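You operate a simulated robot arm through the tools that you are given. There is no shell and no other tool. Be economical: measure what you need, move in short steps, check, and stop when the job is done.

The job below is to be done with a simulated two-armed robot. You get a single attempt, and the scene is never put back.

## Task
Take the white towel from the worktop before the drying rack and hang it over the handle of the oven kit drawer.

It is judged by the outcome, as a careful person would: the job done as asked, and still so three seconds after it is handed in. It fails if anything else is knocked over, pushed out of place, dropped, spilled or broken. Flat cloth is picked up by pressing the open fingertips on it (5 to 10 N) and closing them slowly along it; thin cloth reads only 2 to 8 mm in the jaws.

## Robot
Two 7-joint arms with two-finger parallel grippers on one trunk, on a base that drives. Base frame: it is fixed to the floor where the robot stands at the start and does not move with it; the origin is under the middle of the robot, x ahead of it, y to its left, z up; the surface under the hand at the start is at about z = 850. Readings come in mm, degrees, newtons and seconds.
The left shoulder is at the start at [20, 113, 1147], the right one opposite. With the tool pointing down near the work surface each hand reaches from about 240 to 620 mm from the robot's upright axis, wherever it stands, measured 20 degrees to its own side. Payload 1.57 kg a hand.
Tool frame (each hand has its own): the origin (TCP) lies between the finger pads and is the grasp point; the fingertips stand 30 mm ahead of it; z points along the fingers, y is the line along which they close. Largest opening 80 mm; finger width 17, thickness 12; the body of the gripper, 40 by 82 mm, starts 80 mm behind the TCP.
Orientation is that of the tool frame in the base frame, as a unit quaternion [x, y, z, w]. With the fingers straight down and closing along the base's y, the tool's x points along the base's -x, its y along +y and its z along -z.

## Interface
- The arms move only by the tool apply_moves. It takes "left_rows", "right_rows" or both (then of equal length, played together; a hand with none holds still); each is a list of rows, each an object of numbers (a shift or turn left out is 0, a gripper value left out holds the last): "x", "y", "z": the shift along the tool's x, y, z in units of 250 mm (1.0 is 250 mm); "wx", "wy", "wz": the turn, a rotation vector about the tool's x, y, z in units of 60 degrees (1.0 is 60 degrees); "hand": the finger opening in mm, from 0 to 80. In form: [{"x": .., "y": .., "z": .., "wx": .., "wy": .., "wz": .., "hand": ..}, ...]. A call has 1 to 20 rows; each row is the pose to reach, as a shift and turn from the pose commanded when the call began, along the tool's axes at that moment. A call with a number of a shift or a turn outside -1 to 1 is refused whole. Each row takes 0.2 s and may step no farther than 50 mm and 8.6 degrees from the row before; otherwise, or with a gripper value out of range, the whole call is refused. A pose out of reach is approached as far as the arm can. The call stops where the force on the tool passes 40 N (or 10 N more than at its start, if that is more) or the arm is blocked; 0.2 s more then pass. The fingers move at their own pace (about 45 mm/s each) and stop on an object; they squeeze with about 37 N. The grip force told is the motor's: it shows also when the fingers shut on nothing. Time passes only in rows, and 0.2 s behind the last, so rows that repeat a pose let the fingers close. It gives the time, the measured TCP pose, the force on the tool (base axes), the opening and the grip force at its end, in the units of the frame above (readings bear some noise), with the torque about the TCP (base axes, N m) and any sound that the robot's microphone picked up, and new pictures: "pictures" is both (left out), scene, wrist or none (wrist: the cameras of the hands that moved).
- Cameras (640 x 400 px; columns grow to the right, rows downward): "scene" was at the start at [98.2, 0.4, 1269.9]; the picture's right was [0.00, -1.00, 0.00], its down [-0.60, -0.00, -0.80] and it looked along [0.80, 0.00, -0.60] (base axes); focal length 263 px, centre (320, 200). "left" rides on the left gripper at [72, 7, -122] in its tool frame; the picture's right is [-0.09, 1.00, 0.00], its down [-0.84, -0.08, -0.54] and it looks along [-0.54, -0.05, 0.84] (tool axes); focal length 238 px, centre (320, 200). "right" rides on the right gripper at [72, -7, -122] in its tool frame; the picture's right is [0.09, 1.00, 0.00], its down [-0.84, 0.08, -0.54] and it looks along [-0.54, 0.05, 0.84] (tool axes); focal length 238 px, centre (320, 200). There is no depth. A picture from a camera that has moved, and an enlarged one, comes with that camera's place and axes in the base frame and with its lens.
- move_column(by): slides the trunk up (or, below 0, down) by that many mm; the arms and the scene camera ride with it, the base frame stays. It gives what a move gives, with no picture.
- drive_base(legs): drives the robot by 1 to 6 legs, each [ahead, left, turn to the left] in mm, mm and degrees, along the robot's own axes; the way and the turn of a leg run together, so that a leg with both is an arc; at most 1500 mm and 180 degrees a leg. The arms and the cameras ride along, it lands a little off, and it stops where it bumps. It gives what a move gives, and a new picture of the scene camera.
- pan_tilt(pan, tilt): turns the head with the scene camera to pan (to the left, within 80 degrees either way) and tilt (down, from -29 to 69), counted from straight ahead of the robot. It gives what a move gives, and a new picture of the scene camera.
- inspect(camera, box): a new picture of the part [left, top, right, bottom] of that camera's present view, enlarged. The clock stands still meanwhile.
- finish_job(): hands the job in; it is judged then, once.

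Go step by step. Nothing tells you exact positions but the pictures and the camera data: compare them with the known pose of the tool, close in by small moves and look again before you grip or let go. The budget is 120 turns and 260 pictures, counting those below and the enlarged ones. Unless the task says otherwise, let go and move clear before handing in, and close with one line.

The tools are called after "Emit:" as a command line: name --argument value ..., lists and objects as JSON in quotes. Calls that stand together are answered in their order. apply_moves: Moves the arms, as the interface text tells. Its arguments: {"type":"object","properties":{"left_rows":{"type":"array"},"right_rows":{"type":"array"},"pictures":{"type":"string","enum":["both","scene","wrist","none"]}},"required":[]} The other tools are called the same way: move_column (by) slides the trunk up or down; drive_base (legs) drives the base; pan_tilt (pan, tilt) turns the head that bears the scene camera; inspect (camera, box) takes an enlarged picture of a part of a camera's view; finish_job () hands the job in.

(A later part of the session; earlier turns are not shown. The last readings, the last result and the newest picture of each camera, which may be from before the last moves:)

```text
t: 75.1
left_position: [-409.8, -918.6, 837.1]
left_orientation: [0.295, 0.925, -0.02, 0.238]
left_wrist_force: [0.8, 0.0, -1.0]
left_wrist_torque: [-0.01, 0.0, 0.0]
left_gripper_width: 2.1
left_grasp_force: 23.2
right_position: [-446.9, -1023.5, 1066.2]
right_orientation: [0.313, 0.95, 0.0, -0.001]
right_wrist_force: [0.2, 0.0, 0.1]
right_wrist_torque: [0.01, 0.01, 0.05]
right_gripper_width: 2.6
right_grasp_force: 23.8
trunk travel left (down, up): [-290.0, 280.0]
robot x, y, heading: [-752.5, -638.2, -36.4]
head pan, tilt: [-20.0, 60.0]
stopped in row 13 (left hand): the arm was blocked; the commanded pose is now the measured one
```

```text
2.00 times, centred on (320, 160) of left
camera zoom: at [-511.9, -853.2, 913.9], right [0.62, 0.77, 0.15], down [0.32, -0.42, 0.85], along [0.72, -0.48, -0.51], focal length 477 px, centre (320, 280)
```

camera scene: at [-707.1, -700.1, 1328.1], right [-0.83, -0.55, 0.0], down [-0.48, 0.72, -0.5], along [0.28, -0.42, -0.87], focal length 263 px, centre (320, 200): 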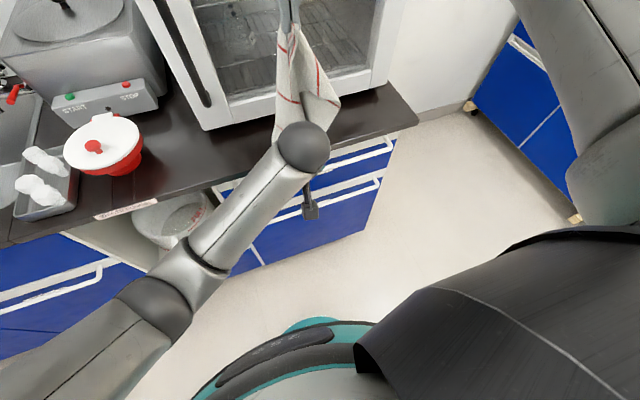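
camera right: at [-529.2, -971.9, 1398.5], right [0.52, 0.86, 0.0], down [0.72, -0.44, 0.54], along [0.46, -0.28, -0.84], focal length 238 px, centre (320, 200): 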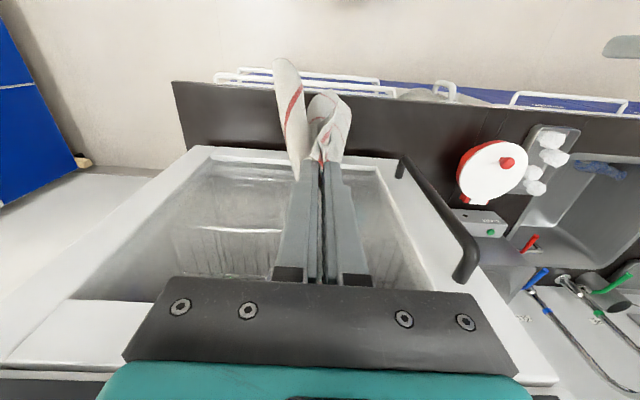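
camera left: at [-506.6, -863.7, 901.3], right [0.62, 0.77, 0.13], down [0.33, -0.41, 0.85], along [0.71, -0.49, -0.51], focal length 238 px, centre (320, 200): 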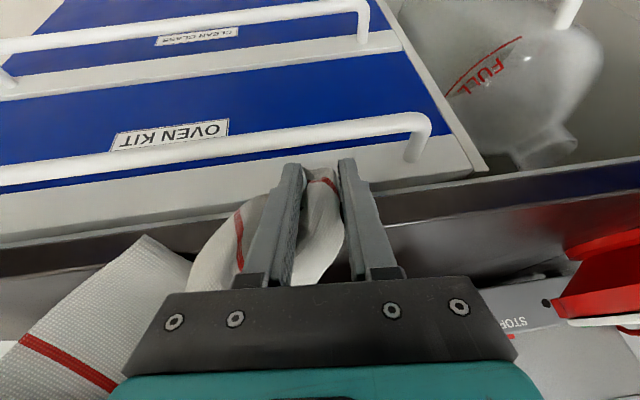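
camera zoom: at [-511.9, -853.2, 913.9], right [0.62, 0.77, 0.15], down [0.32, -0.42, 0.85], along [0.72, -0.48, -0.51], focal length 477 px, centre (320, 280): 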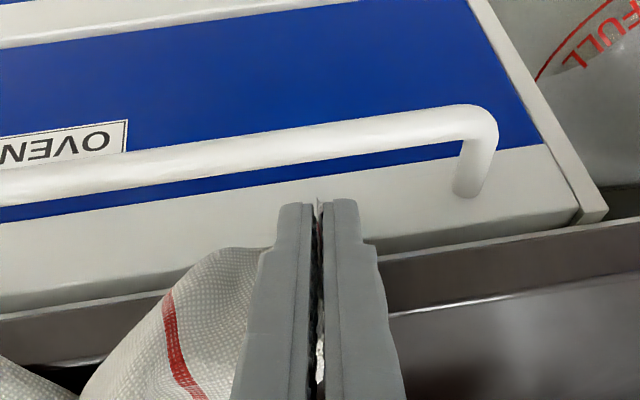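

The left arm slid sideways though its tool was free — it likely rubs against the right gripper. I'll move the right hand 60 mm right and up a bit, then square the left hand again.

Emit:
apply_moves --right_rows '[{"y": -0.08, "z": -0.03}, {"y": -0.16, "z": -0.06}, {"y": -0.24, "z": -0.1}, {"y": -0.24, "z": -0.1}, {"y": -0.24, "z": -0.1}]' --left_rows '[{}, {}, {"wx": 0.05}, {"wx": 0.105}, {"wx": 0.105}]'

```text
t: 76.3
left_position: [-412.0, -923.0, 839.0]
left_orientation: [0.308, 0.923, -0.073, 0.221]
left_wrist_force: [-0.9, -1.4, 1.1]
left_wrist_torque: [0.01, -0.05, -0.01]
left_gripper_width: 1.8
left_grasp_force: 23.6
right_position: [-482.5, -1072.3, 1090.8]
right_orientation: [0.312, 0.95, 0.0, 0.0]
right_wrist_force: [0.3, 1.4, -2.2]
right_wrist_torque: [0.02, 0.05, 0.03]
right_gripper_width: 2.7
right_grasp_force: 24.4
trunk travel left (down, up): [-290.0, 280.0]
robot x, y, heading: [-752.7, -643.1, -36.6]
head pan, tilt: [-20.0, 60.0]
camera scene: at [-707.2, -700.1, 1328.1], right [-0.83, -0.55, 0.0], down [-0.48, 0.72, -0.5], along [0.28, -0.42, -0.87], focal length 263 px, centre (320, 200)
camera right: at [-544.4, -1033.9, 1212.7], right [0.52, 0.86, 0.0], down [0.72, -0.44, 0.54], along [0.46, -0.28, -0.84], focal length 238 px, centre (320, 200)
camera left: at [-505.3, -843.9, 915.1], right [0.66, 0.75, 0.04], down [0.35, -0.36, 0.86], along [0.66, -0.56, -0.5], focal length 238 px, centre (320, 200)
```

scene: 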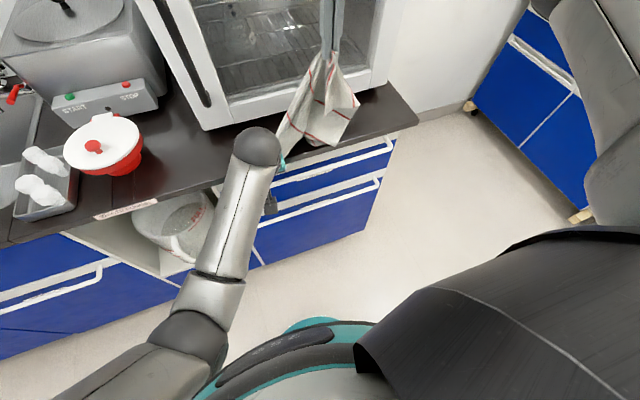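
right: 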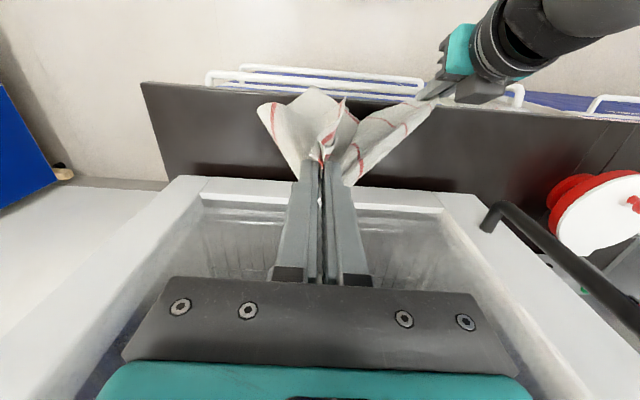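
left: 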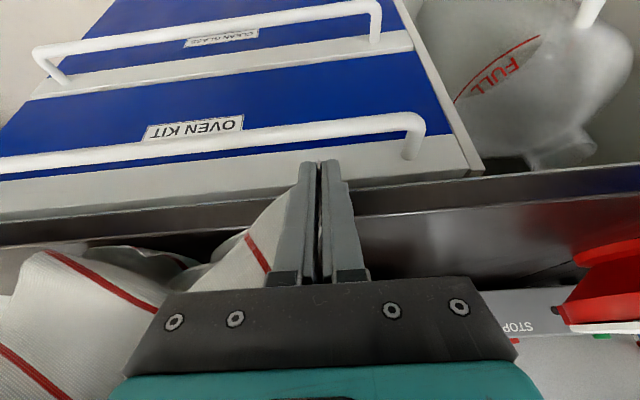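

Now the hands are clear of each other and the corner flap is stretched between them. I'll slide the left hand down into the gap again while feeding with the right.

Emit:
apply_moves --left_rows '[{"z": 0.03}, {"z": 0.06}, {"z": 0.09}, {"z": 0.12}, {"z": 0.15}, {"z": 0.18}, {"z": 0.2}, {"z": 0.2}]' --right_rows '[{"y": 0.02, "z": 0.02}, {"y": 0.04, "z": 0.04}, {"y": 0.06, "z": 0.06}, {"y": 0.08, "z": 0.08}, {"y": 0.1, "z": 0.1}, {"y": 0.12, "z": 0.12}, {"y": 0.12, "z": 0.12}, {"y": 0.12, "z": 0.12}]' --pictures "none"

Emit:
inspect --camera "left" --box '[160, 60, 480, 260]'

```text
t: 78.1
left_position: [-389.2, -924.3, 785.9]
left_orientation: [0.307, 0.924, -0.06, 0.221]
left_wrist_force: [0.7, -3.5, 4.8]
left_wrist_torque: [-0.06, -0.02, -0.06]
left_gripper_width: 2.3
left_grasp_force: 23.7
right_position: [-465.3, -1047.7, 1060.5]
right_orientation: [0.313, 0.95, 0.0, 0.0]
right_wrist_force: [0.6, 1.6, -4.4]
right_wrist_torque: [0.07, 0.02, 0.04]
right_gripper_width: 2.7
right_grasp_force: 24.1
trunk travel left (down, up): [-290.0, 280.0]
robot x, y, heading: [-756.4, -641.4, -36.4]
head pan, tilt: [-20.0, 60.0]
```

```text
2.00 times, centred on (320, 160) of left
camera zoom: at [-483.0, -848.9, 863.9], right [0.66, 0.75, 0.06], down [0.35, -0.38, 0.86], along [0.67, -0.54, -0.51], focal length 477 px, centre (320, 280)
```

zoom: 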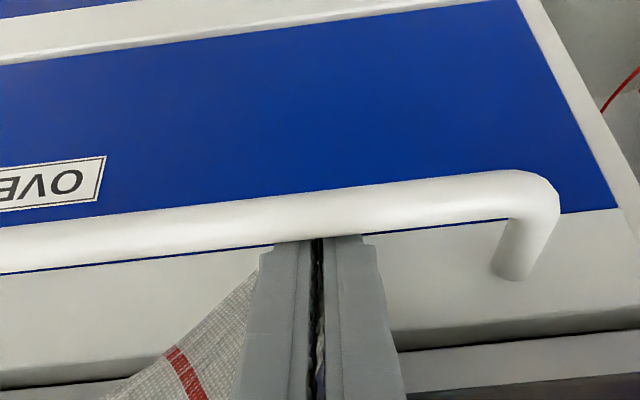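

The cloth is taut between the hands (about 5 N), so I'll feed more with the right, then go the last bit deeper.

Emit:
apply_moves --right_rows '[{"z": 0.06}, {"z": 0.12}, {"z": 0.18}, {"z": 0.24}, {"z": 0.28}, {"z": 0.28}, {"z": 0.28}]' --left_rows '[{}, {}, {}, {"z": 0.02}, {"z": 0.04}, {"z": 0.05}, {"z": 0.05}]' --pictures "none"

Emit:
inspect --camera "left" --box '[0, 0, 640, 400]'

Emit:
inspect --camera "scene" --box '[200, 50, 440, 200]'

```text
t: 79.3
left_position: [-384.2, -925.6, 782.4]
left_orientation: [0.307, 0.921, -0.064, 0.23]
left_wrist_force: [-14.5, 0.9, 16.5]
left_wrist_torque: [0.18, 0.67, 0.1]
left_gripper_width: 2.2
left_grasp_force: 23.8
right_position: [-467.6, -1048.6, 994.3]
right_orientation: [0.314, 0.949, -0.001, 0.001]
right_wrist_force: [0.0, -0.3, 0.1]
right_wrist_torque: [-0.01, -0.01, 0.02]
right_gripper_width: 2.5
right_grasp_force: 23.8
trunk travel left (down, up): [-290.0, 280.0]
robot x, y, heading: [-754.9, -642.4, -36.7]
head pan, tilt: [-20.0, 60.0]
stopped in row 5 (left hand): the force on the tool passed its limit at 45 N (the readings are from after the stop); the commanded pose is now the measured one
```

```text
1.00 times, centred on (320, 200) of left (not enlarged: the box is as wide or as high as the picture)
camera zoom: at [-478.4, -848.8, 857.4], right [0.66, 0.75, 0.07], down [0.34, -0.37, 0.87], along [0.67, -0.55, -0.5], focal length 238 px, centre (320, 200)
```

zoom: 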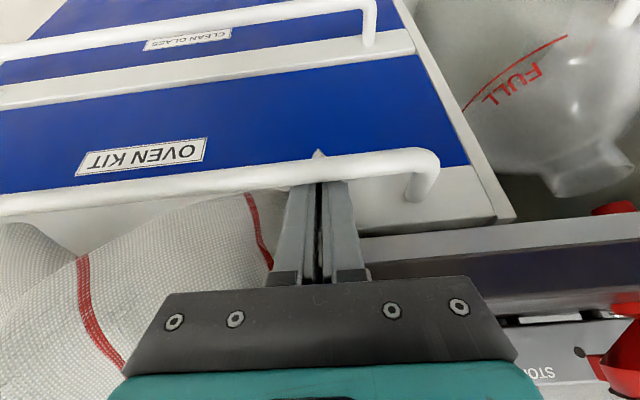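

```text
2.67 times, centred on (320, 125) of scene
camera zoom: at [-709.9, -698.9, 1328.3], right [-0.83, -0.55, 0.0], down [-0.48, 0.72, -0.5], along [0.28, -0.42, -0.87], focal length 701 px, centre (320, 400)
```

zoom: 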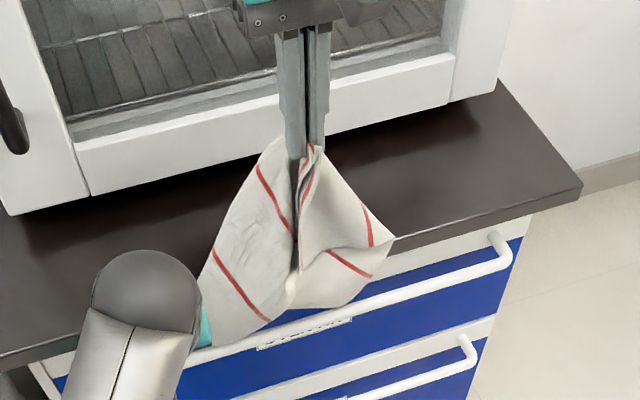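

The cloth corner now pokes out below the bar. I'll ease the pressure, open wide and back out slowly.

Emit:
apply_moves --left_rows '[{"z": -0.02}, {"z": -0.02, "hand": 20}, {"z": -0.02, "hand": 40}, {"z": -0.02, "hand": 60}, {"z": -0.02, "hand": 60}, {"z": -0.02, "hand": 60}, {"z": -0.06, "hand": 60}, {"z": -0.1}, {"z": -0.14}, {"z": -0.18}, {"z": -0.18}]' --pictures "wrist"

Emit:
inspect --camera "left" --box '[160, 60, 480, 260]'

```text
t: 81.2
left_position: [-380.9, -910.1, 804.1]
left_orientation: [0.303, 0.924, -0.051, 0.229]
left_wrist_force: [-5.2, -0.1, -3.3]
left_wrist_torque: [-0.24, 0.1, 0.11]
left_gripper_width: 56.9
left_grasp_force: 0.0
right_position: [-466.6, -1047.8, 993.8]
right_orientation: [0.314, 0.949, 0.0, 0.0]
right_wrist_force: [-0.5, -0.3, 0.5]
right_wrist_torque: [-0.02, 0.01, 0.03]
right_gripper_width: 2.4
right_grasp_force: 23.9
trunk travel left (down, up): [-290.0, 280.0]
robot x, y, heading: [-755.3, -640.4, -36.5]
head pan, tilt: [-20.0, 60.0]
stopped in row 9 (left hand): the force on the tool passed its limit at 44 N (the readings are from after the stop); the commanded pose is now the measured one
camera left: at [-477.5, -837.6, 880.3], right [0.65, 0.76, 0.08], down [0.34, -0.38, 0.86], along [0.68, -0.53, -0.51], focal length 238 px, centre (320, 200)
```

left: 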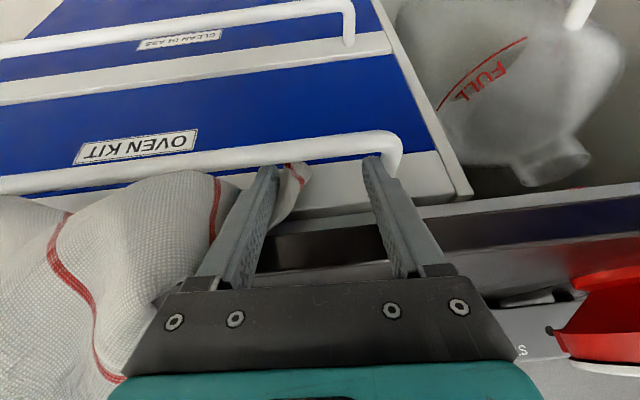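

```text
2.00 times, centred on (320, 160) of left
camera zoom: at [-477.5, -837.6, 880.3], right [0.65, 0.76, 0.08], down [0.34, -0.38, 0.86], along [0.68, -0.53, -0.51], focal length 477 px, centre (320, 280)
```

zoom: 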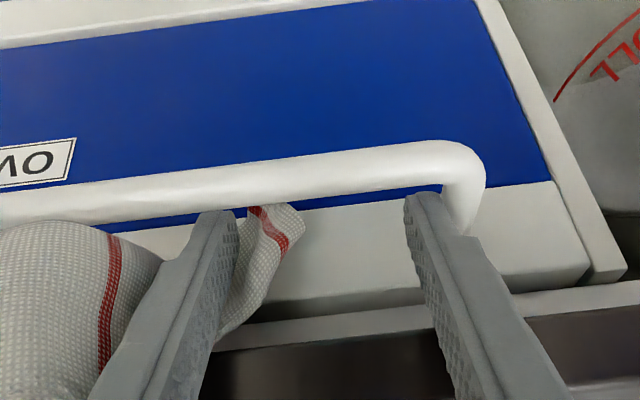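

The stiff corner sprang back up, but it still sits in the gap above the bar. Next bite: back out, shift over the flap, and pinch it higher so more cloth leads ahead of the tips.

Emit:
apply_moves --left_rows '[{"hand": 40}, {"hand": 40}, {"z": -0.05}, {"z": -0.1}, {"z": -0.15}, {"z": -0.2}, {"z": -0.25}, {"z": -0.25, "y": -0.05, "hand": 60}, {"z": -0.25, "y": -0.11, "hand": 60}, {"z": -0.25, "y": -0.11, "hand": 60}]' --pictures "none"

Emit:
inspect --camera "left" --box '[80, 20, 560, 320]'

```text
t: 82.0
left_position: [-379.3, -901.1, 812.7]
left_orientation: [0.299, 0.926, -0.043, 0.226]
left_wrist_force: [-5.4, 1.2, -0.9]
left_wrist_torque: [-0.03, -0.09, 0.11]
left_gripper_width: 38.4
left_grasp_force: 0.1
right_position: [-465.4, -1048.9, 995.4]
right_orientation: [0.315, 0.949, 0.0, 0.0]
right_wrist_force: [0.0, 0.2, -0.5]
right_wrist_torque: [-0.01, 0.01, 0.01]
right_gripper_width: 2.4
right_grasp_force: 23.9
trunk travel left (down, up): [-290.0, 280.0]
robot x, y, heading: [-754.6, -639.2, -36.7]
head pan, tilt: [-20.0, 60.0]
stopped in row 4 (left hand): the force on the tool passed its limit at 43 N (the readings are from after the stop); the commanded pose is now the measured one
```

```text
1.33 times, centred on (320, 170) of left
camera zoom: at [-476.5, -830.2, 890.7], right [0.64, 0.76, 0.1], down [0.35, -0.4, 0.85], along [0.69, -0.51, -0.52], focal length 318 px, centre (320, 240)
```

zoom: 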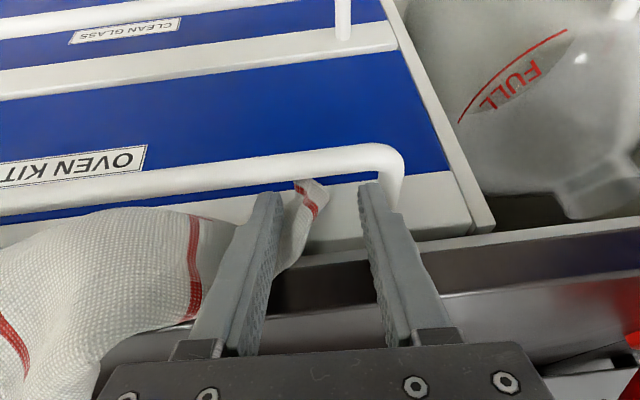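

The left finger is catching on the handle's end post. I'll close the fingers, move right away from the post and then back out.

Emit:
apply_moves --left_rows '[{"hand": 14}, {"hand": 14}, {"y": -0.03}, {"y": -0.06}, {"y": -0.08, "z": -0.03}, {"y": -0.08, "z": -0.07}, {"y": -0.08, "z": -0.11}, {"y": -0.08, "z": -0.15}, {"y": -0.08, "z": -0.2}, {"y": -0.08, "z": -0.25}]' --pictures "none"

Emit:
pan_tilt --pan 10 --tilt 60

Emit:
inspect --camera "left" --box '[80, 20, 560, 320]'

```text
t: 83.5
left_position: [-374.2, -890.1, 819.6]
left_orientation: [0.295, 0.927, -0.01, 0.23]
left_wrist_force: [-8.3, 3.6, -2.5]
left_wrist_torque: [-0.01, -0.06, -0.14]
left_gripper_width: 15.7
left_grasp_force: 0.8
right_position: [-467.6, -1047.7, 995.0]
right_orientation: [0.315, 0.949, 0.0, 0.0]
right_wrist_force: [-0.1, 0.0, 1.2]
right_wrist_torque: [0.0, 0.0, 0.01]
right_gripper_width: 2.6
right_grasp_force: 23.8
trunk travel left (down, up): [-290.0, 280.0]
robot x, y, heading: [-753.1, -638.0, -36.6]
head pan, tilt: [-20.0, 60.0]
stopped in row 7 (left hand): the force on the tool passed its limit at 52 N (the readings are from after the stop); the commanded pose is now the measured one
```

```text
t: 84.4
left_position: [-373.2, -888.7, 818.9]
left_orientation: [0.295, 0.927, -0.01, 0.23]
left_wrist_force: [-8.8, 5.7, -5.2]
left_wrist_torque: [0.05, -0.1, -0.18]
left_gripper_width: 15.7
left_grasp_force: 1.1
right_position: [-467.5, -1047.4, 993.9]
right_orientation: [0.314, 0.949, 0.0, -0.001]
right_wrist_force: [0.6, -0.3, -0.6]
right_wrist_torque: [-0.02, 0.06, 0.01]
right_gripper_width: 2.7
right_grasp_force: 24.5
trunk travel left (down, up): [-290.0, 280.0]
robot x, y, heading: [-753.0, -636.5, -36.5]
head pan, tilt: [10.0, 60.0]
camera scene: at [-686.2, -673.7, 1328.1], right [-0.45, -0.89, 0.0], down [-0.77, 0.39, -0.5], along [0.45, -0.22, -0.87], focal length 263 px, centre (320, 200)
```

scene: 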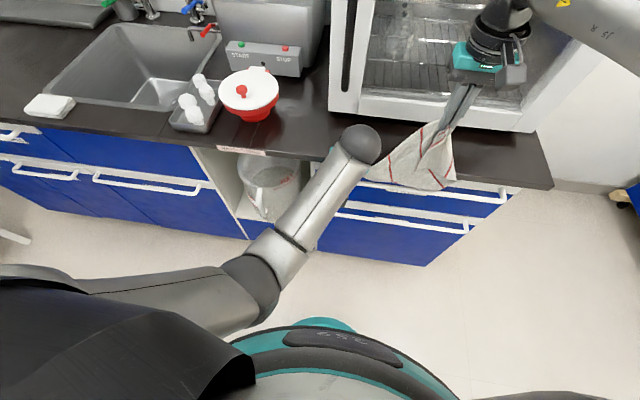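

```text
1.33 times, centred on (320, 170) of left
camera zoom: at [-474.0, -825.2, 897.4], right [0.62, 0.77, 0.16], down [0.33, -0.43, 0.84], along [0.71, -0.46, -0.52], focal length 318 px, centre (320, 240)
```

zoom: 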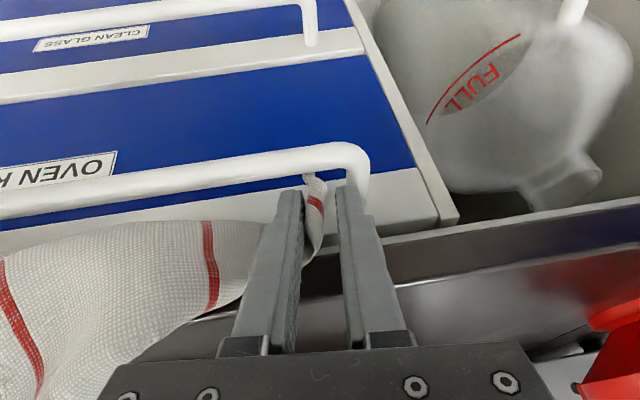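

The left arm keeps drifting sideways on retreat, seemingly at a joint limit. I'll free it using the trunk and base instead: up 14 mm, then back and a little right, then up.

Emit:
move_column --by 14

Emit:
drive_base --legs '[[-30, -12, 0]]'

Emit:
inspect --camera "left" --box '[80, 20, 560, 320]'

```text
t: 85.0
left_position: [-374.8, -885.3, 827.4]
left_orientation: [0.294, 0.929, -0.004, 0.223]
left_wrist_force: [-14.6, 12.7, -24.3]
left_wrist_torque: [-0.06, 0.32, 0.17]
left_gripper_width: 12.7
left_grasp_force: 0.0
right_position: [-466.6, -1048.1, 1008.1]
right_orientation: [0.315, 0.949, 0.0, 0.001]
right_wrist_force: [-0.4, 0.4, -0.2]
right_wrist_torque: [0.01, 0.01, 0.03]
right_gripper_width: 2.4
right_grasp_force: 23.9
trunk travel left (down, up): [-304.0, 266.0]
robot x, y, heading: [-755.5, -644.4, -36.9]
head pan, tilt: [10.0, 60.0]
```

```text
t: 85.9
left_position: [-403.8, -882.5, 834.4]
left_orientation: [0.294, 0.927, -0.011, 0.232]
left_wrist_force: [-0.7, 0.1, 0.0]
left_wrist_torque: [0.0, -0.02, 0.0]
left_gripper_width: 14.1
left_grasp_force: 0.1
right_position: [-498.0, -1040.4, 1009.1]
right_orientation: [0.315, 0.949, 0.0, -0.001]
right_wrist_force: [0.1, -0.3, 0.4]
right_wrist_torque: [0.02, -0.02, 0.02]
right_gripper_width: 2.7
right_grasp_force: 23.9
trunk travel left (down, up): [-304.0, 266.0]
robot x, y, heading: [-782.8, -630.9, -36.3]
head pan, tilt: [10.0, 60.0]
camera scene: at [-717.6, -665.8, 1342.2], right [-0.45, -0.89, 0.0], down [-0.77, 0.39, -0.5], along [0.45, -0.22, -0.87], focal length 263 px, centre (320, 200)
```

scene: 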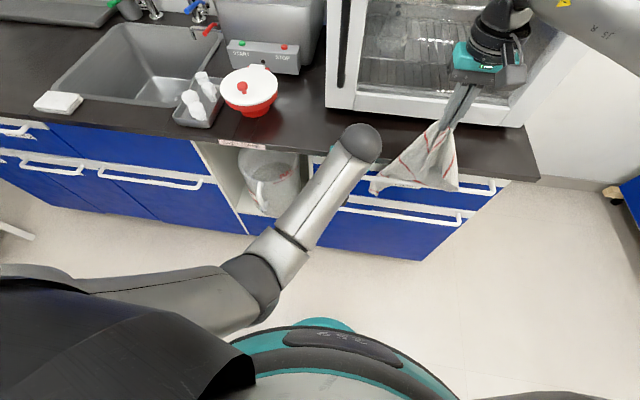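

```text
1.33 times, centred on (320, 170) of left
camera zoom: at [-504.5, -818.6, 913.1], right [0.61, 0.77, 0.16], down [0.33, -0.43, 0.84], along [0.72, -0.47, -0.52], focal length 318 px, centre (320, 240)
```

zoom: 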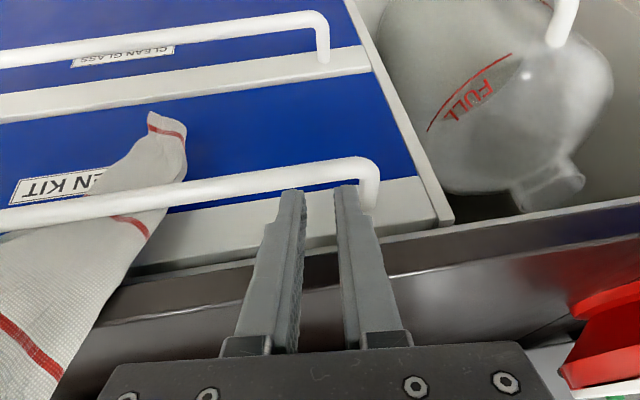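

Interesting: the flap's corner now appears to pass behind the bar and stick out below it. I'll zoom to confirm.

Emit:
inspect --camera "left" --box '[80, 80, 280, 205]'

Emit:
inspect --camera "scene" --box '[340, 110, 540, 235]'

```text
3.20 times, centred on (180, 142) of left
camera zoom: at [-504.5, -818.6, 913.1], right [0.61, 0.77, 0.16], down [0.33, -0.43, 0.84], along [0.72, -0.47, -0.52], focal length 763 px, centre (768, 384)
```

zoom: 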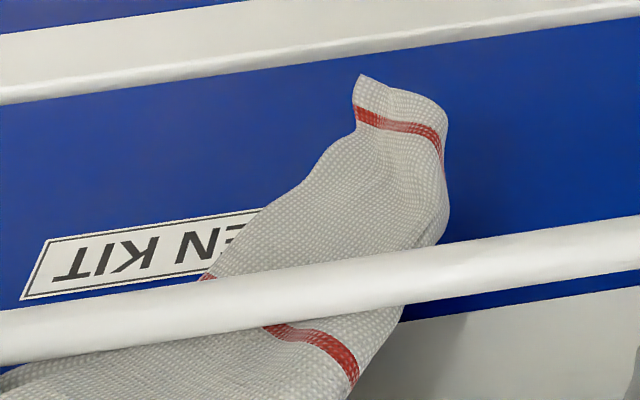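

```text
3.20 times, centred on (440, 172) of scene
camera zoom: at [-717.6, -665.8, 1342.2], right [-0.45, -0.89, 0.0], down [-0.77, 0.39, -0.5], along [0.45, -0.22, -0.87], focal length 841 px, centre (-64, 288)
```

zoom: 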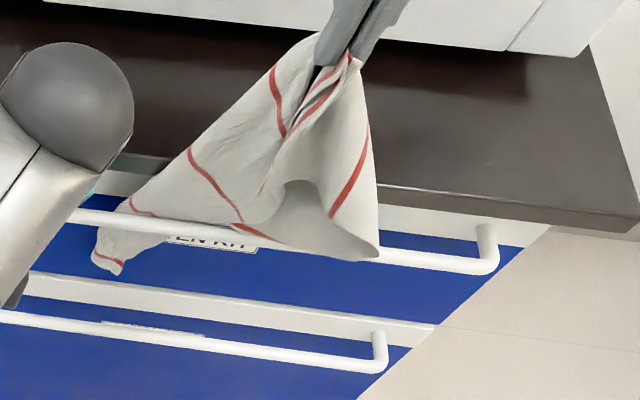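

The flap is threaded: about 80 mm of towel already hangs behind and below the bar. Now I'll withdraw the left hand up and outward without disturbing it.

Emit:
apply_moves --left_rows '[{"z": -0.05}, {"z": -0.1}, {"z": -0.17}, {"z": -0.25}, {"z": -0.35}, {"z": -0.45}, {"z": -0.45}]' --pictures "none"

Emit:
inspect --camera "left" --box '[0, 0, 640, 400]'

```text
t: 87.7
left_position: [-394.1, -835.9, 944.8]
left_orientation: [0.282, 0.916, 0.04, 0.283]
left_wrist_force: [0.5, 0.7, 0.9]
left_wrist_torque: [-0.03, -0.01, -0.03]
left_gripper_width: 14.0
left_grasp_force: 0.1
right_position: [-497.4, -1039.7, 1009.1]
right_orientation: [0.316, 0.949, 0.001, -0.001]
right_wrist_force: [-0.2, 0.2, 0.1]
right_wrist_torque: [0.0, 0.02, 0.05]
right_gripper_width: 2.6
right_grasp_force: 23.9
trunk travel left (down, up): [-304.0, 266.0]
robot x, y, heading: [-780.9, -629.8, -36.4]
head pan, tilt: [10.0, 60.0]
stopped in row 7 (left hand): the arm was blocked; the commanded pose is now the measured one
```

```text
1.00 times, centred on (320, 200) of left (not enlarged: the box is as wide or as high as the picture)
camera zoom: at [-507.6, -781.2, 1013.6], right [0.55, 0.79, 0.28], down [0.24, -0.47, 0.85], along [0.8, -0.41, -0.45], focal length 238 px, centre (320, 200)
```

zoom: 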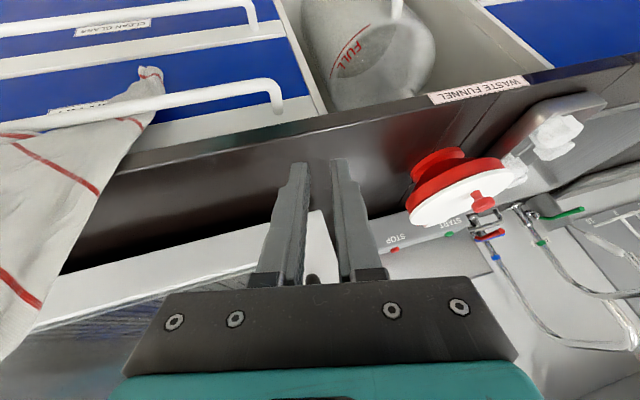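

The left arm is posture-limited here. I'll pull it back and re-orient it to point forward (60° tilt) for pulling the tail from below, and meanwhile give slack with the right hand so the base can shift right.

Emit:
apply_moves --left_rows '[{"x": 0.1, "y": 0.02, "z": -0.03}, {"x": 0.2, "y": 0.05, "z": -0.06}, {"x": 0.3, "y": 0.07, "z": -0.09, "wx": 0.05, "wy": -0.1, "wz": -0.02}, {"x": 0.424, "y": 0.1, "z": -0.128, "wx": 0.1, "wy": -0.2, "wz": -0.04}, {"x": 0.424, "y": 0.1, "z": -0.128, "wx": 0.15, "wy": -0.3, "wz": -0.06}, {"x": 0.424, "y": 0.1, "z": -0.128, "wx": 0.19, "wy": -0.4, "wz": -0.075}, {"x": 0.424, "y": 0.1, "z": -0.128, "wx": 0.23, "wy": -0.497, "wz": -0.092}, {"x": 0.424, "y": 0.1, "z": -0.128, "wx": 0.23, "wy": -0.497, "wz": -0.092}]' --right_rows '[{}, {"y": 0.04, "z": 0.02}, {"y": 0.08, "z": 0.04}, {"y": 0.12, "z": 0.06}, {"y": 0.16, "z": 0.08}, {"y": 0.2, "z": 0.1}, {"y": 0.24, "z": 0.12}, {"y": 0.24, "z": 0.12}]'

```text
t: 89.5
left_position: [-472.7, -756.2, 924.4]
left_orientation: [0.27, 0.824, -0.156, 0.472]
left_wrist_force: [-0.3, 0.6, -0.6]
left_wrist_torque: [0.01, 0.01, -0.02]
left_gripper_width: 13.9
left_grasp_force: 0.2
right_position: [-463.0, -991.3, 976.1]
right_orientation: [0.315, 0.949, 0.001, 0.0]
right_wrist_force: [0.1, -0.1, -0.3]
right_wrist_torque: [0.02, 0.0, 0.07]
right_gripper_width: 2.4
right_grasp_force: 24.3
trunk travel left (down, up): [-304.0, 266.0]
robot x, y, heading: [-783.0, -629.1, -36.6]
head pan, tilt: [10.0, 60.0]
camera scene: at [-716.3, -666.3, 1342.1], right [-0.45, -0.89, 0.0], down [-0.77, 0.39, -0.5], along [0.45, -0.22, -0.87], focal length 263 px, centre (320, 200)
camera right: at [-522.9, -953.6, 1099.6], right [0.52, 0.85, 0.0], down [0.72, -0.44, 0.54], along [0.46, -0.28, -0.84], focal length 238 px, centre (320, 200)
camera left: at [-584.1, -665.6, 923.1], right [0.63, 0.77, 0.08], down [-0.08, -0.03, 1.0], along [0.77, -0.63, 0.04], focal length 238 px, centre (320, 200)
```

scene: 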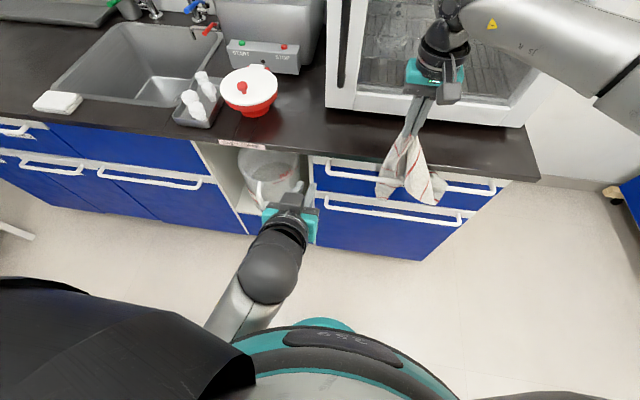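
right: 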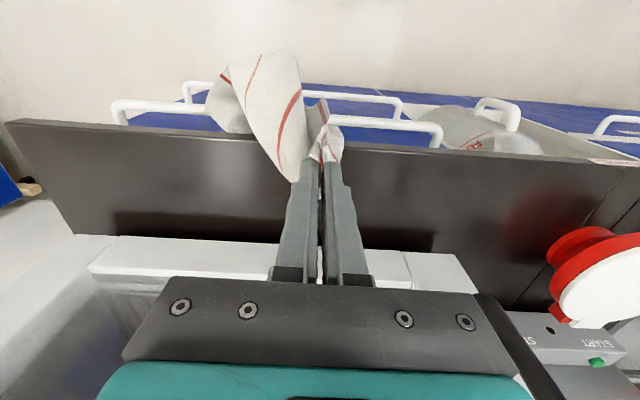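
left: 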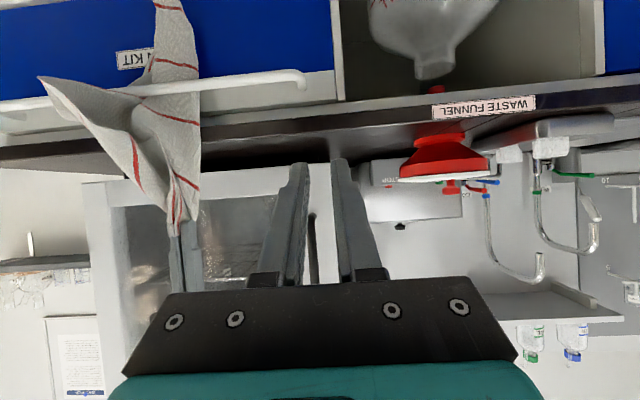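

Emit:
inspect --camera "left" --box '[0, 0, 320, 200]'

Emit:
inspect --camera "scene" --box '[320, 110, 520, 235]'

```text
2.00 times, centred on (160, 100) of left
camera zoom: at [-584.1, -665.6, 923.1], right [0.63, 0.77, 0.08], down [-0.08, -0.03, 1.0], along [0.77, -0.63, 0.04], focal length 477 px, centre (640, 400)
```

zoom: 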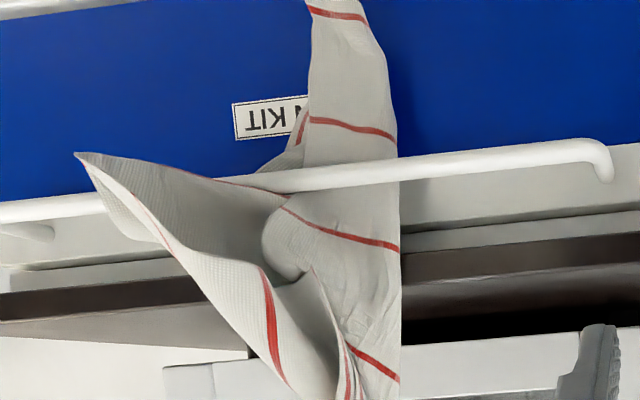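

```text
3.20 times, centred on (420, 172) of scene
camera zoom: at [-716.3, -666.3, 1342.1], right [-0.45, -0.89, 0.0], down [-0.77, 0.39, -0.5], along [0.45, -0.22, -0.87], focal length 841 px, centre (0, 288)
```

zoom: 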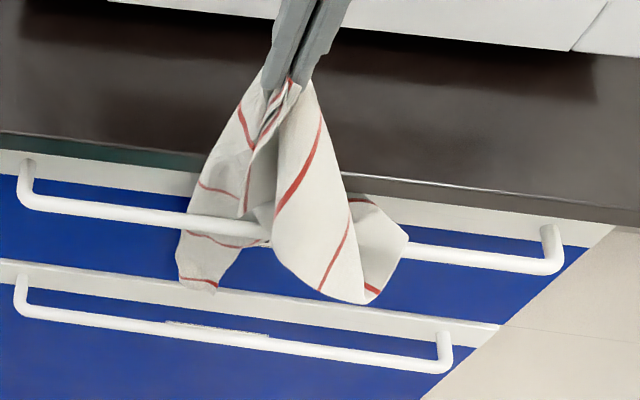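

As the right hand came down, the flap fed itself further behind the bar; the other flap hangs in front. I'll lower 50 mm more to balance it.

Emit:
apply_moves --right_rows '[{"z": 0.04}, {"z": 0.08}, {"z": 0.12}, {"z": 0.16}, {"z": 0.2}, {"z": 0.2}, {"z": 0.2}]' --pictures "none"

Emit:
inspect --camera "left" --box '[0, 0, 400, 250]'

Emit:
inspect --camera "scene" --box '[320, 110, 520, 235]'

```text
t: 91.1
left_position: [-473.2, -755.2, 923.0]
left_orientation: [0.272, 0.825, -0.156, 0.471]
left_wrist_force: [0.3, -0.3, -0.6]
left_wrist_torque: [0.02, 0.03, -0.02]
left_gripper_width: 14.1
left_grasp_force: 0.0
right_position: [-460.5, -992.1, 927.3]
right_orientation: [0.315, 0.949, 0.0, 0.0]
right_wrist_force: [0.3, 0.7, 0.5]
right_wrist_torque: [-0.03, 0.01, 0.01]
right_gripper_width: 2.6
right_grasp_force: 24.2
trunk travel left (down, up): [-304.0, 266.0]
robot x, y, heading: [-783.2, -635.5, -36.6]
head pan, tilt: [10.0, 60.0]
```

```text
1.60 times, centred on (200, 125) of left
camera zoom: at [-584.6, -665.3, 922.8], right [0.63, 0.77, 0.08], down [-0.08, -0.04, 1.0], along [0.77, -0.63, 0.04], focal length 381 px, centre (512, 320)
```

zoom: 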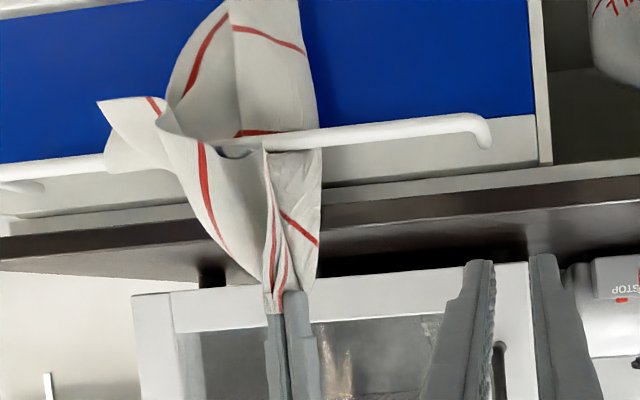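

```text
3.20 times, centred on (420, 172) of scene
camera zoom: at [-716.4, -666.1, 1342.1], right [-0.45, -0.89, 0.0], down [-0.77, 0.39, -0.5], along [0.45, -0.22, -0.87], focal length 841 px, centre (0, 288)
```

zoom: 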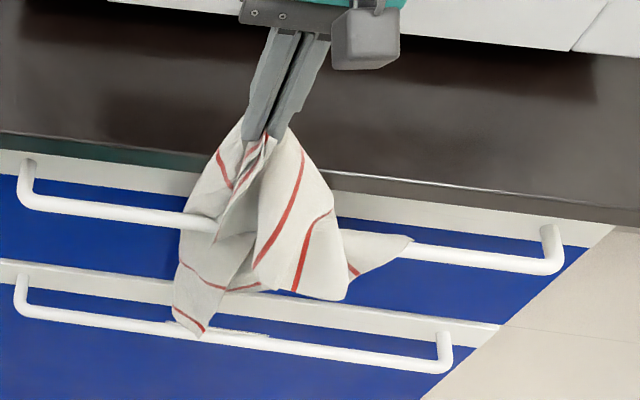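

More than 150 mm now hangs behind. I'll swing the held hem outward and down in an arc around the bar to drape the front.

Emit:
apply_moves --right_rows '[{"x": 0.08, "z": 0.01}, {"x": 0.156, "z": 0.04}, {"x": 0.22, "z": 0.08}, {"x": 0.276, "z": 0.12}, {"x": 0.32, "z": 0.18}, {"x": 0.356, "z": 0.24}, {"x": 0.375, "z": 0.3}, {"x": 0.388, "z": 0.36}, {"x": 0.388, "z": 0.36}, {"x": 0.388, "z": 0.36}]' --pictures "none"

Emit:
inspect --camera "left" --box '[0, 0, 400, 250]'

Emit:
inspect --camera "scene" --box '[320, 110, 520, 235]'

```text
t: 93.3
left_position: [-472.4, -757.0, 922.8]
left_orientation: [0.27, 0.824, -0.156, 0.472]
left_wrist_force: [-0.2, -0.5, -0.2]
left_wrist_torque: [0.0, -0.04, 0.02]
left_gripper_width: 14.0
left_grasp_force: 0.0
right_position: [-538.8, -934.1, 837.5]
right_orientation: [0.315, 0.949, 0.001, -0.001]
right_wrist_force: [0.0, -0.5, 0.5]
right_wrist_torque: [-0.01, -0.01, 0.04]
right_gripper_width: 2.7
right_grasp_force: 23.7
trunk travel left (down, up): [-304.0, 266.0]
robot x, y, heading: [-785.2, -631.8, -36.6]
head pan, tilt: [10.0, 60.0]
```

```text
1.60 times, centred on (200, 125) of left
camera zoom: at [-584.6, -665.9, 922.9], right [0.63, 0.77, 0.08], down [-0.08, -0.03, 1.0], along [0.77, -0.63, 0.04], focal length 381 px, centre (512, 320)
```

zoom: 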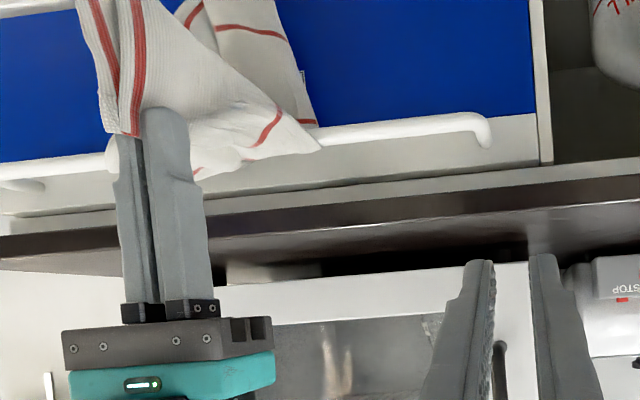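

```text
3.20 times, centred on (420, 172) of scene
camera zoom: at [-716.4, -666.1, 1342.1], right [-0.45, -0.89, 0.0], down [-0.77, 0.39, -0.5], along [0.45, -0.22, -0.87], focal length 841 px, centre (0, 288)
```

zoom: 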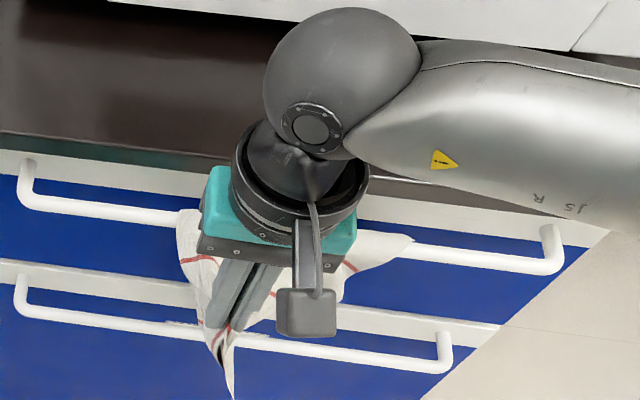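

The hem is now in front, with the towel folded over the bar. I'll lower the hem a bit more and then release gently.

Emit:
apply_moves --right_rows '[{"x": -0.01, "z": 0.07}, {"x": -0.03, "z": 0.14}, {"x": -0.05, "z": 0.2}, {"x": -0.05, "z": 0.2}, {"x": -0.05, "z": 0.2, "hand": 6}, {"x": -0.05, "z": 0.2, "hand": 14}, {"x": -0.05, "z": 0.2, "hand": 24}, {"x": -0.05, "z": 0.2, "hand": 24}]' --pictures "none"

Emit:
inspect --camera "left" --box '[0, 0, 400, 250]'

Emit:
inspect --camera "right" --box '[0, 0, 640, 400]'

```text
t: 95.1
left_position: [-474.0, -756.3, 923.5]
left_orientation: [0.27, 0.825, -0.155, 0.472]
left_wrist_force: [0.1, 0.5, 0.3]
left_wrist_torque: [0.0, 0.02, 0.0]
left_gripper_width: 14.3
left_grasp_force: 0.0
right_position: [-529.9, -940.9, 788.7]
right_orientation: [0.314, 0.949, 0.001, 0.0]
right_wrist_force: [-1.0, 0.7, -0.5]
right_wrist_torque: [-0.05, -0.03, 0.0]
right_gripper_width: 23.9
right_grasp_force: 0.0
trunk travel left (down, up): [-304.0, 266.0]
robot x, y, heading: [-783.3, -631.5, -36.7]
head pan, tilt: [10.0, 60.0]
```

```text
1.60 times, centred on (200, 125) of left
camera zoom: at [-584.9, -665.8, 922.8], right [0.63, 0.77, 0.08], down [-0.08, -0.04, 1.0], along [0.77, -0.63, 0.04], focal length 381 px, centre (512, 320)
```

zoom: 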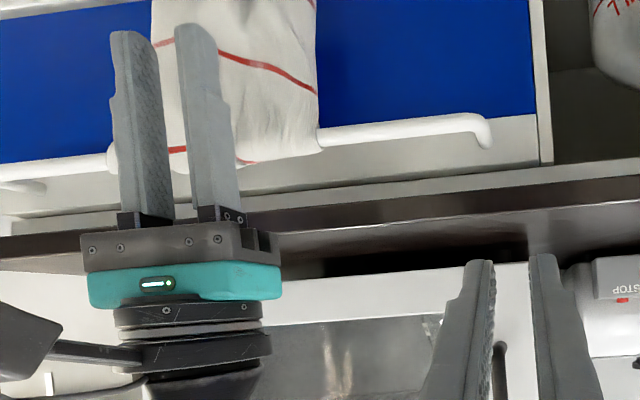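

```text
1.00 times, centred on (320, 200) of right (not enlarged: the box is as wide or as high as the picture)
camera zoom: at [-590.1, -903.4, 909.9], right [0.52, 0.85, 0.0], down [0.72, -0.44, 0.54], along [0.46, -0.28, -0.84], focal length 238 px, centre (320, 200)
```

zoom: 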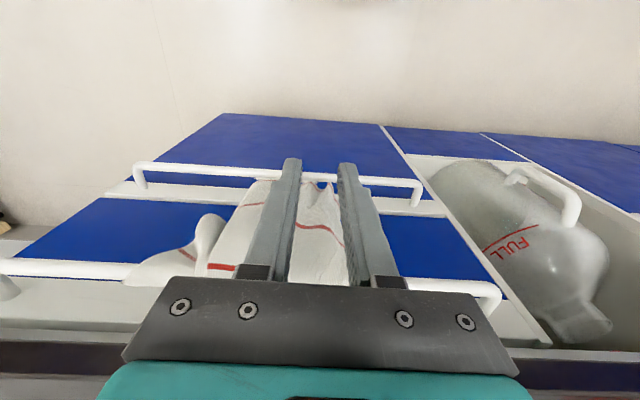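

Released, and the towel stays hung over the bar. I'll move the right hand outward, up, and clear, then check.

Emit:
apply_moves --right_rows '[{"x": 0.06}, {"x": 0.14, "hand": 40}, {"x": 0.24}, {"x": 0.3, "z": -0.12}, {"x": 0.34, "y": -0.1, "z": -0.3}, {"x": 0.34, "y": -0.24, "z": -0.48}, {"x": 0.34, "y": -0.4, "z": -0.56}, {"x": 0.34, "y": -0.5, "z": -0.6}, {"x": 0.34, "y": -0.5, "z": -0.6}]'

Emit:
inspect --camera "left" --box '[0, 0, 320, 200]'

Emit:
inspect --camera "scene" --box '[300, 110, 500, 235]'

```text
refused: row 5 steps farther than a row can; nothing moved
```

```text
2.00 times, centred on (160, 100) of left
camera zoom: at [-584.9, -665.8, 922.8], right [0.63, 0.77, 0.08], down [-0.08, -0.04, 1.0], along [0.77, -0.63, 0.04], focal length 477 px, centre (640, 400)
```

zoom: 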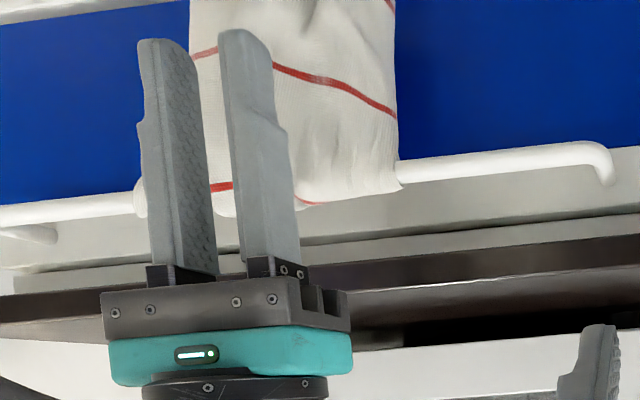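

```text
3.20 times, centred on (400, 172) of scene
camera zoom: at [-716.4, -666.1, 1342.1], right [-0.45, -0.89, 0.0], down [-0.77, 0.39, -0.5], along [0.45, -0.22, -0.87], focal length 841 px, centre (64, 288)
```

zoom: 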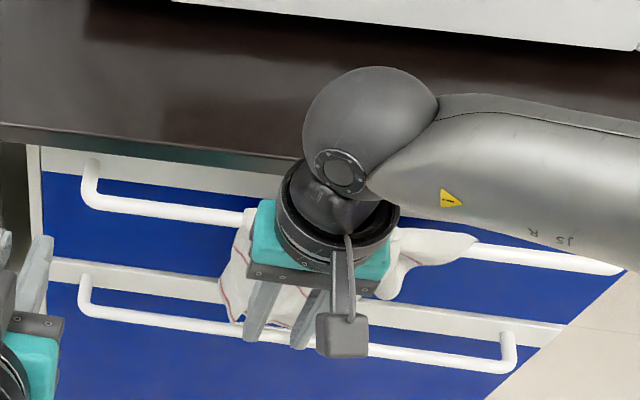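

The towel is over the bar and the hand is free; that retreat had too long a step, so I'll send it in smaller ones.

Emit:
apply_moves --right_rows '[{"x": 0.06}, {"x": 0.14, "hand": 40}, {"x": 0.24}, {"x": 0.3, "z": -0.1}, {"x": 0.34, "z": -0.25}, {"x": 0.34, "y": -0.08, "z": -0.4}, {"x": 0.34, "y": -0.2, "z": -0.5}, {"x": 0.34, "y": -0.36, "z": -0.58}, {"x": 0.34, "y": -0.5, "z": -0.6}, {"x": 0.34, "y": -0.5, "z": -0.6}]'

Emit:
inspect --camera "scene" --box '[300, 110, 500, 235]'

Emit:
inspect --camera "left" --box '[0, 0, 320, 200]'

```text
t: 97.3
left_position: [-473.9, -756.1, 922.1]
left_orientation: [0.271, 0.824, -0.156, 0.472]
left_wrist_force: [-0.7, 0.3, 0.2]
left_wrist_torque: [0.0, 0.0, -0.03]
left_gripper_width: 14.2
left_grasp_force: 0.2
right_position: [-670.6, -990.6, 940.7]
right_orientation: [0.314, 0.949, 0.0, 0.0]
right_wrist_force: [0.3, 0.8, -0.8]
right_wrist_torque: [0.0, 0.02, -0.01]
right_gripper_width: 39.9
right_grasp_force: 0.1
trunk travel left (down, up): [-304.0, 266.0]
robot x, y, heading: [-785.8, -627.8, -36.6]
head pan, tilt: [10.0, 60.0]
camera scene: at [-716.3, -666.1, 1342.1], right [-0.45, -0.89, 0.0], down [-0.77, 0.39, -0.5], along [0.45, -0.22, -0.87], focal length 263 px, centre (320, 200)
camera right: at [-731.9, -951.3, 1061.7], right [0.52, 0.85, 0.0], down [0.72, -0.44, 0.54], along [0.46, -0.28, -0.84], focal length 238 px, centre (320, 200)
```

scene: 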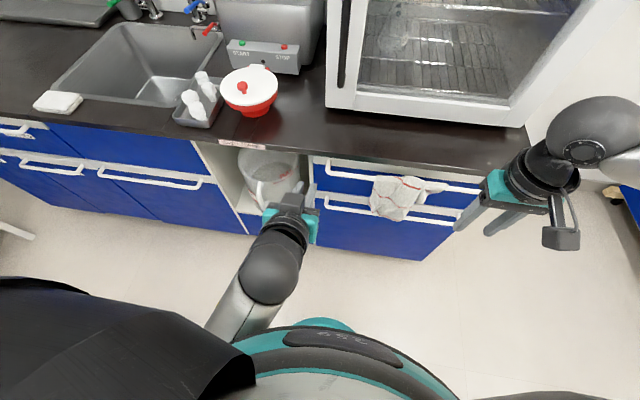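
right: 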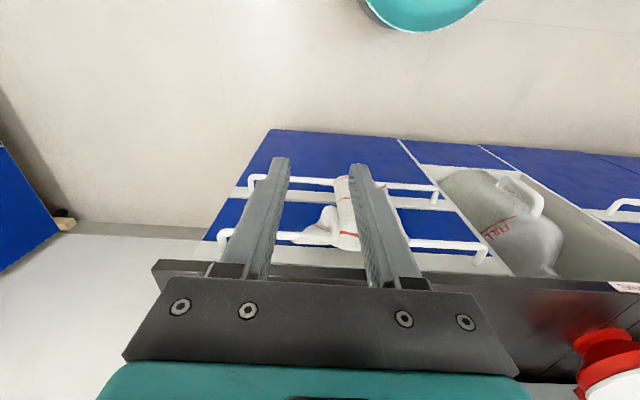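

```text
3.20 times, centred on (400, 172) of scene
camera zoom: at [-716.3, -666.1, 1342.1], right [-0.45, -0.89, 0.0], down [-0.77, 0.39, -0.5], along [0.45, -0.22, -0.87], focal length 841 px, centre (64, 288)
```

zoom: 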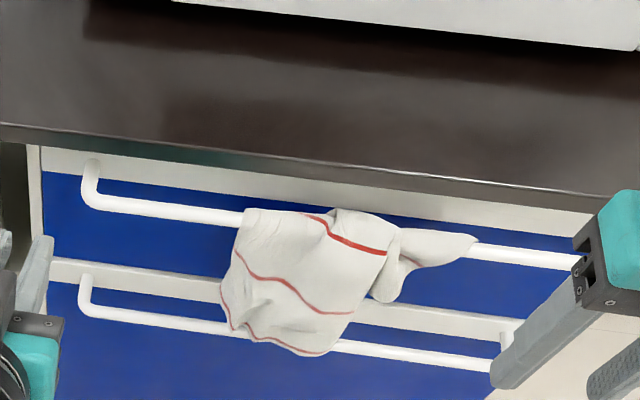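

```text
2.00 times, centred on (160, 100) of left
camera zoom: at [-584.8, -665.7, 922.7], right [0.63, 0.77, 0.08], down [-0.08, -0.04, 1.0], along [0.77, -0.63, 0.04], focal length 477 px, centre (640, 400)
```

zoom: 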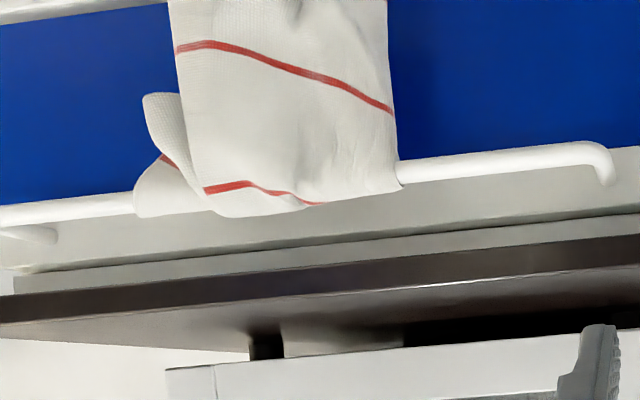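

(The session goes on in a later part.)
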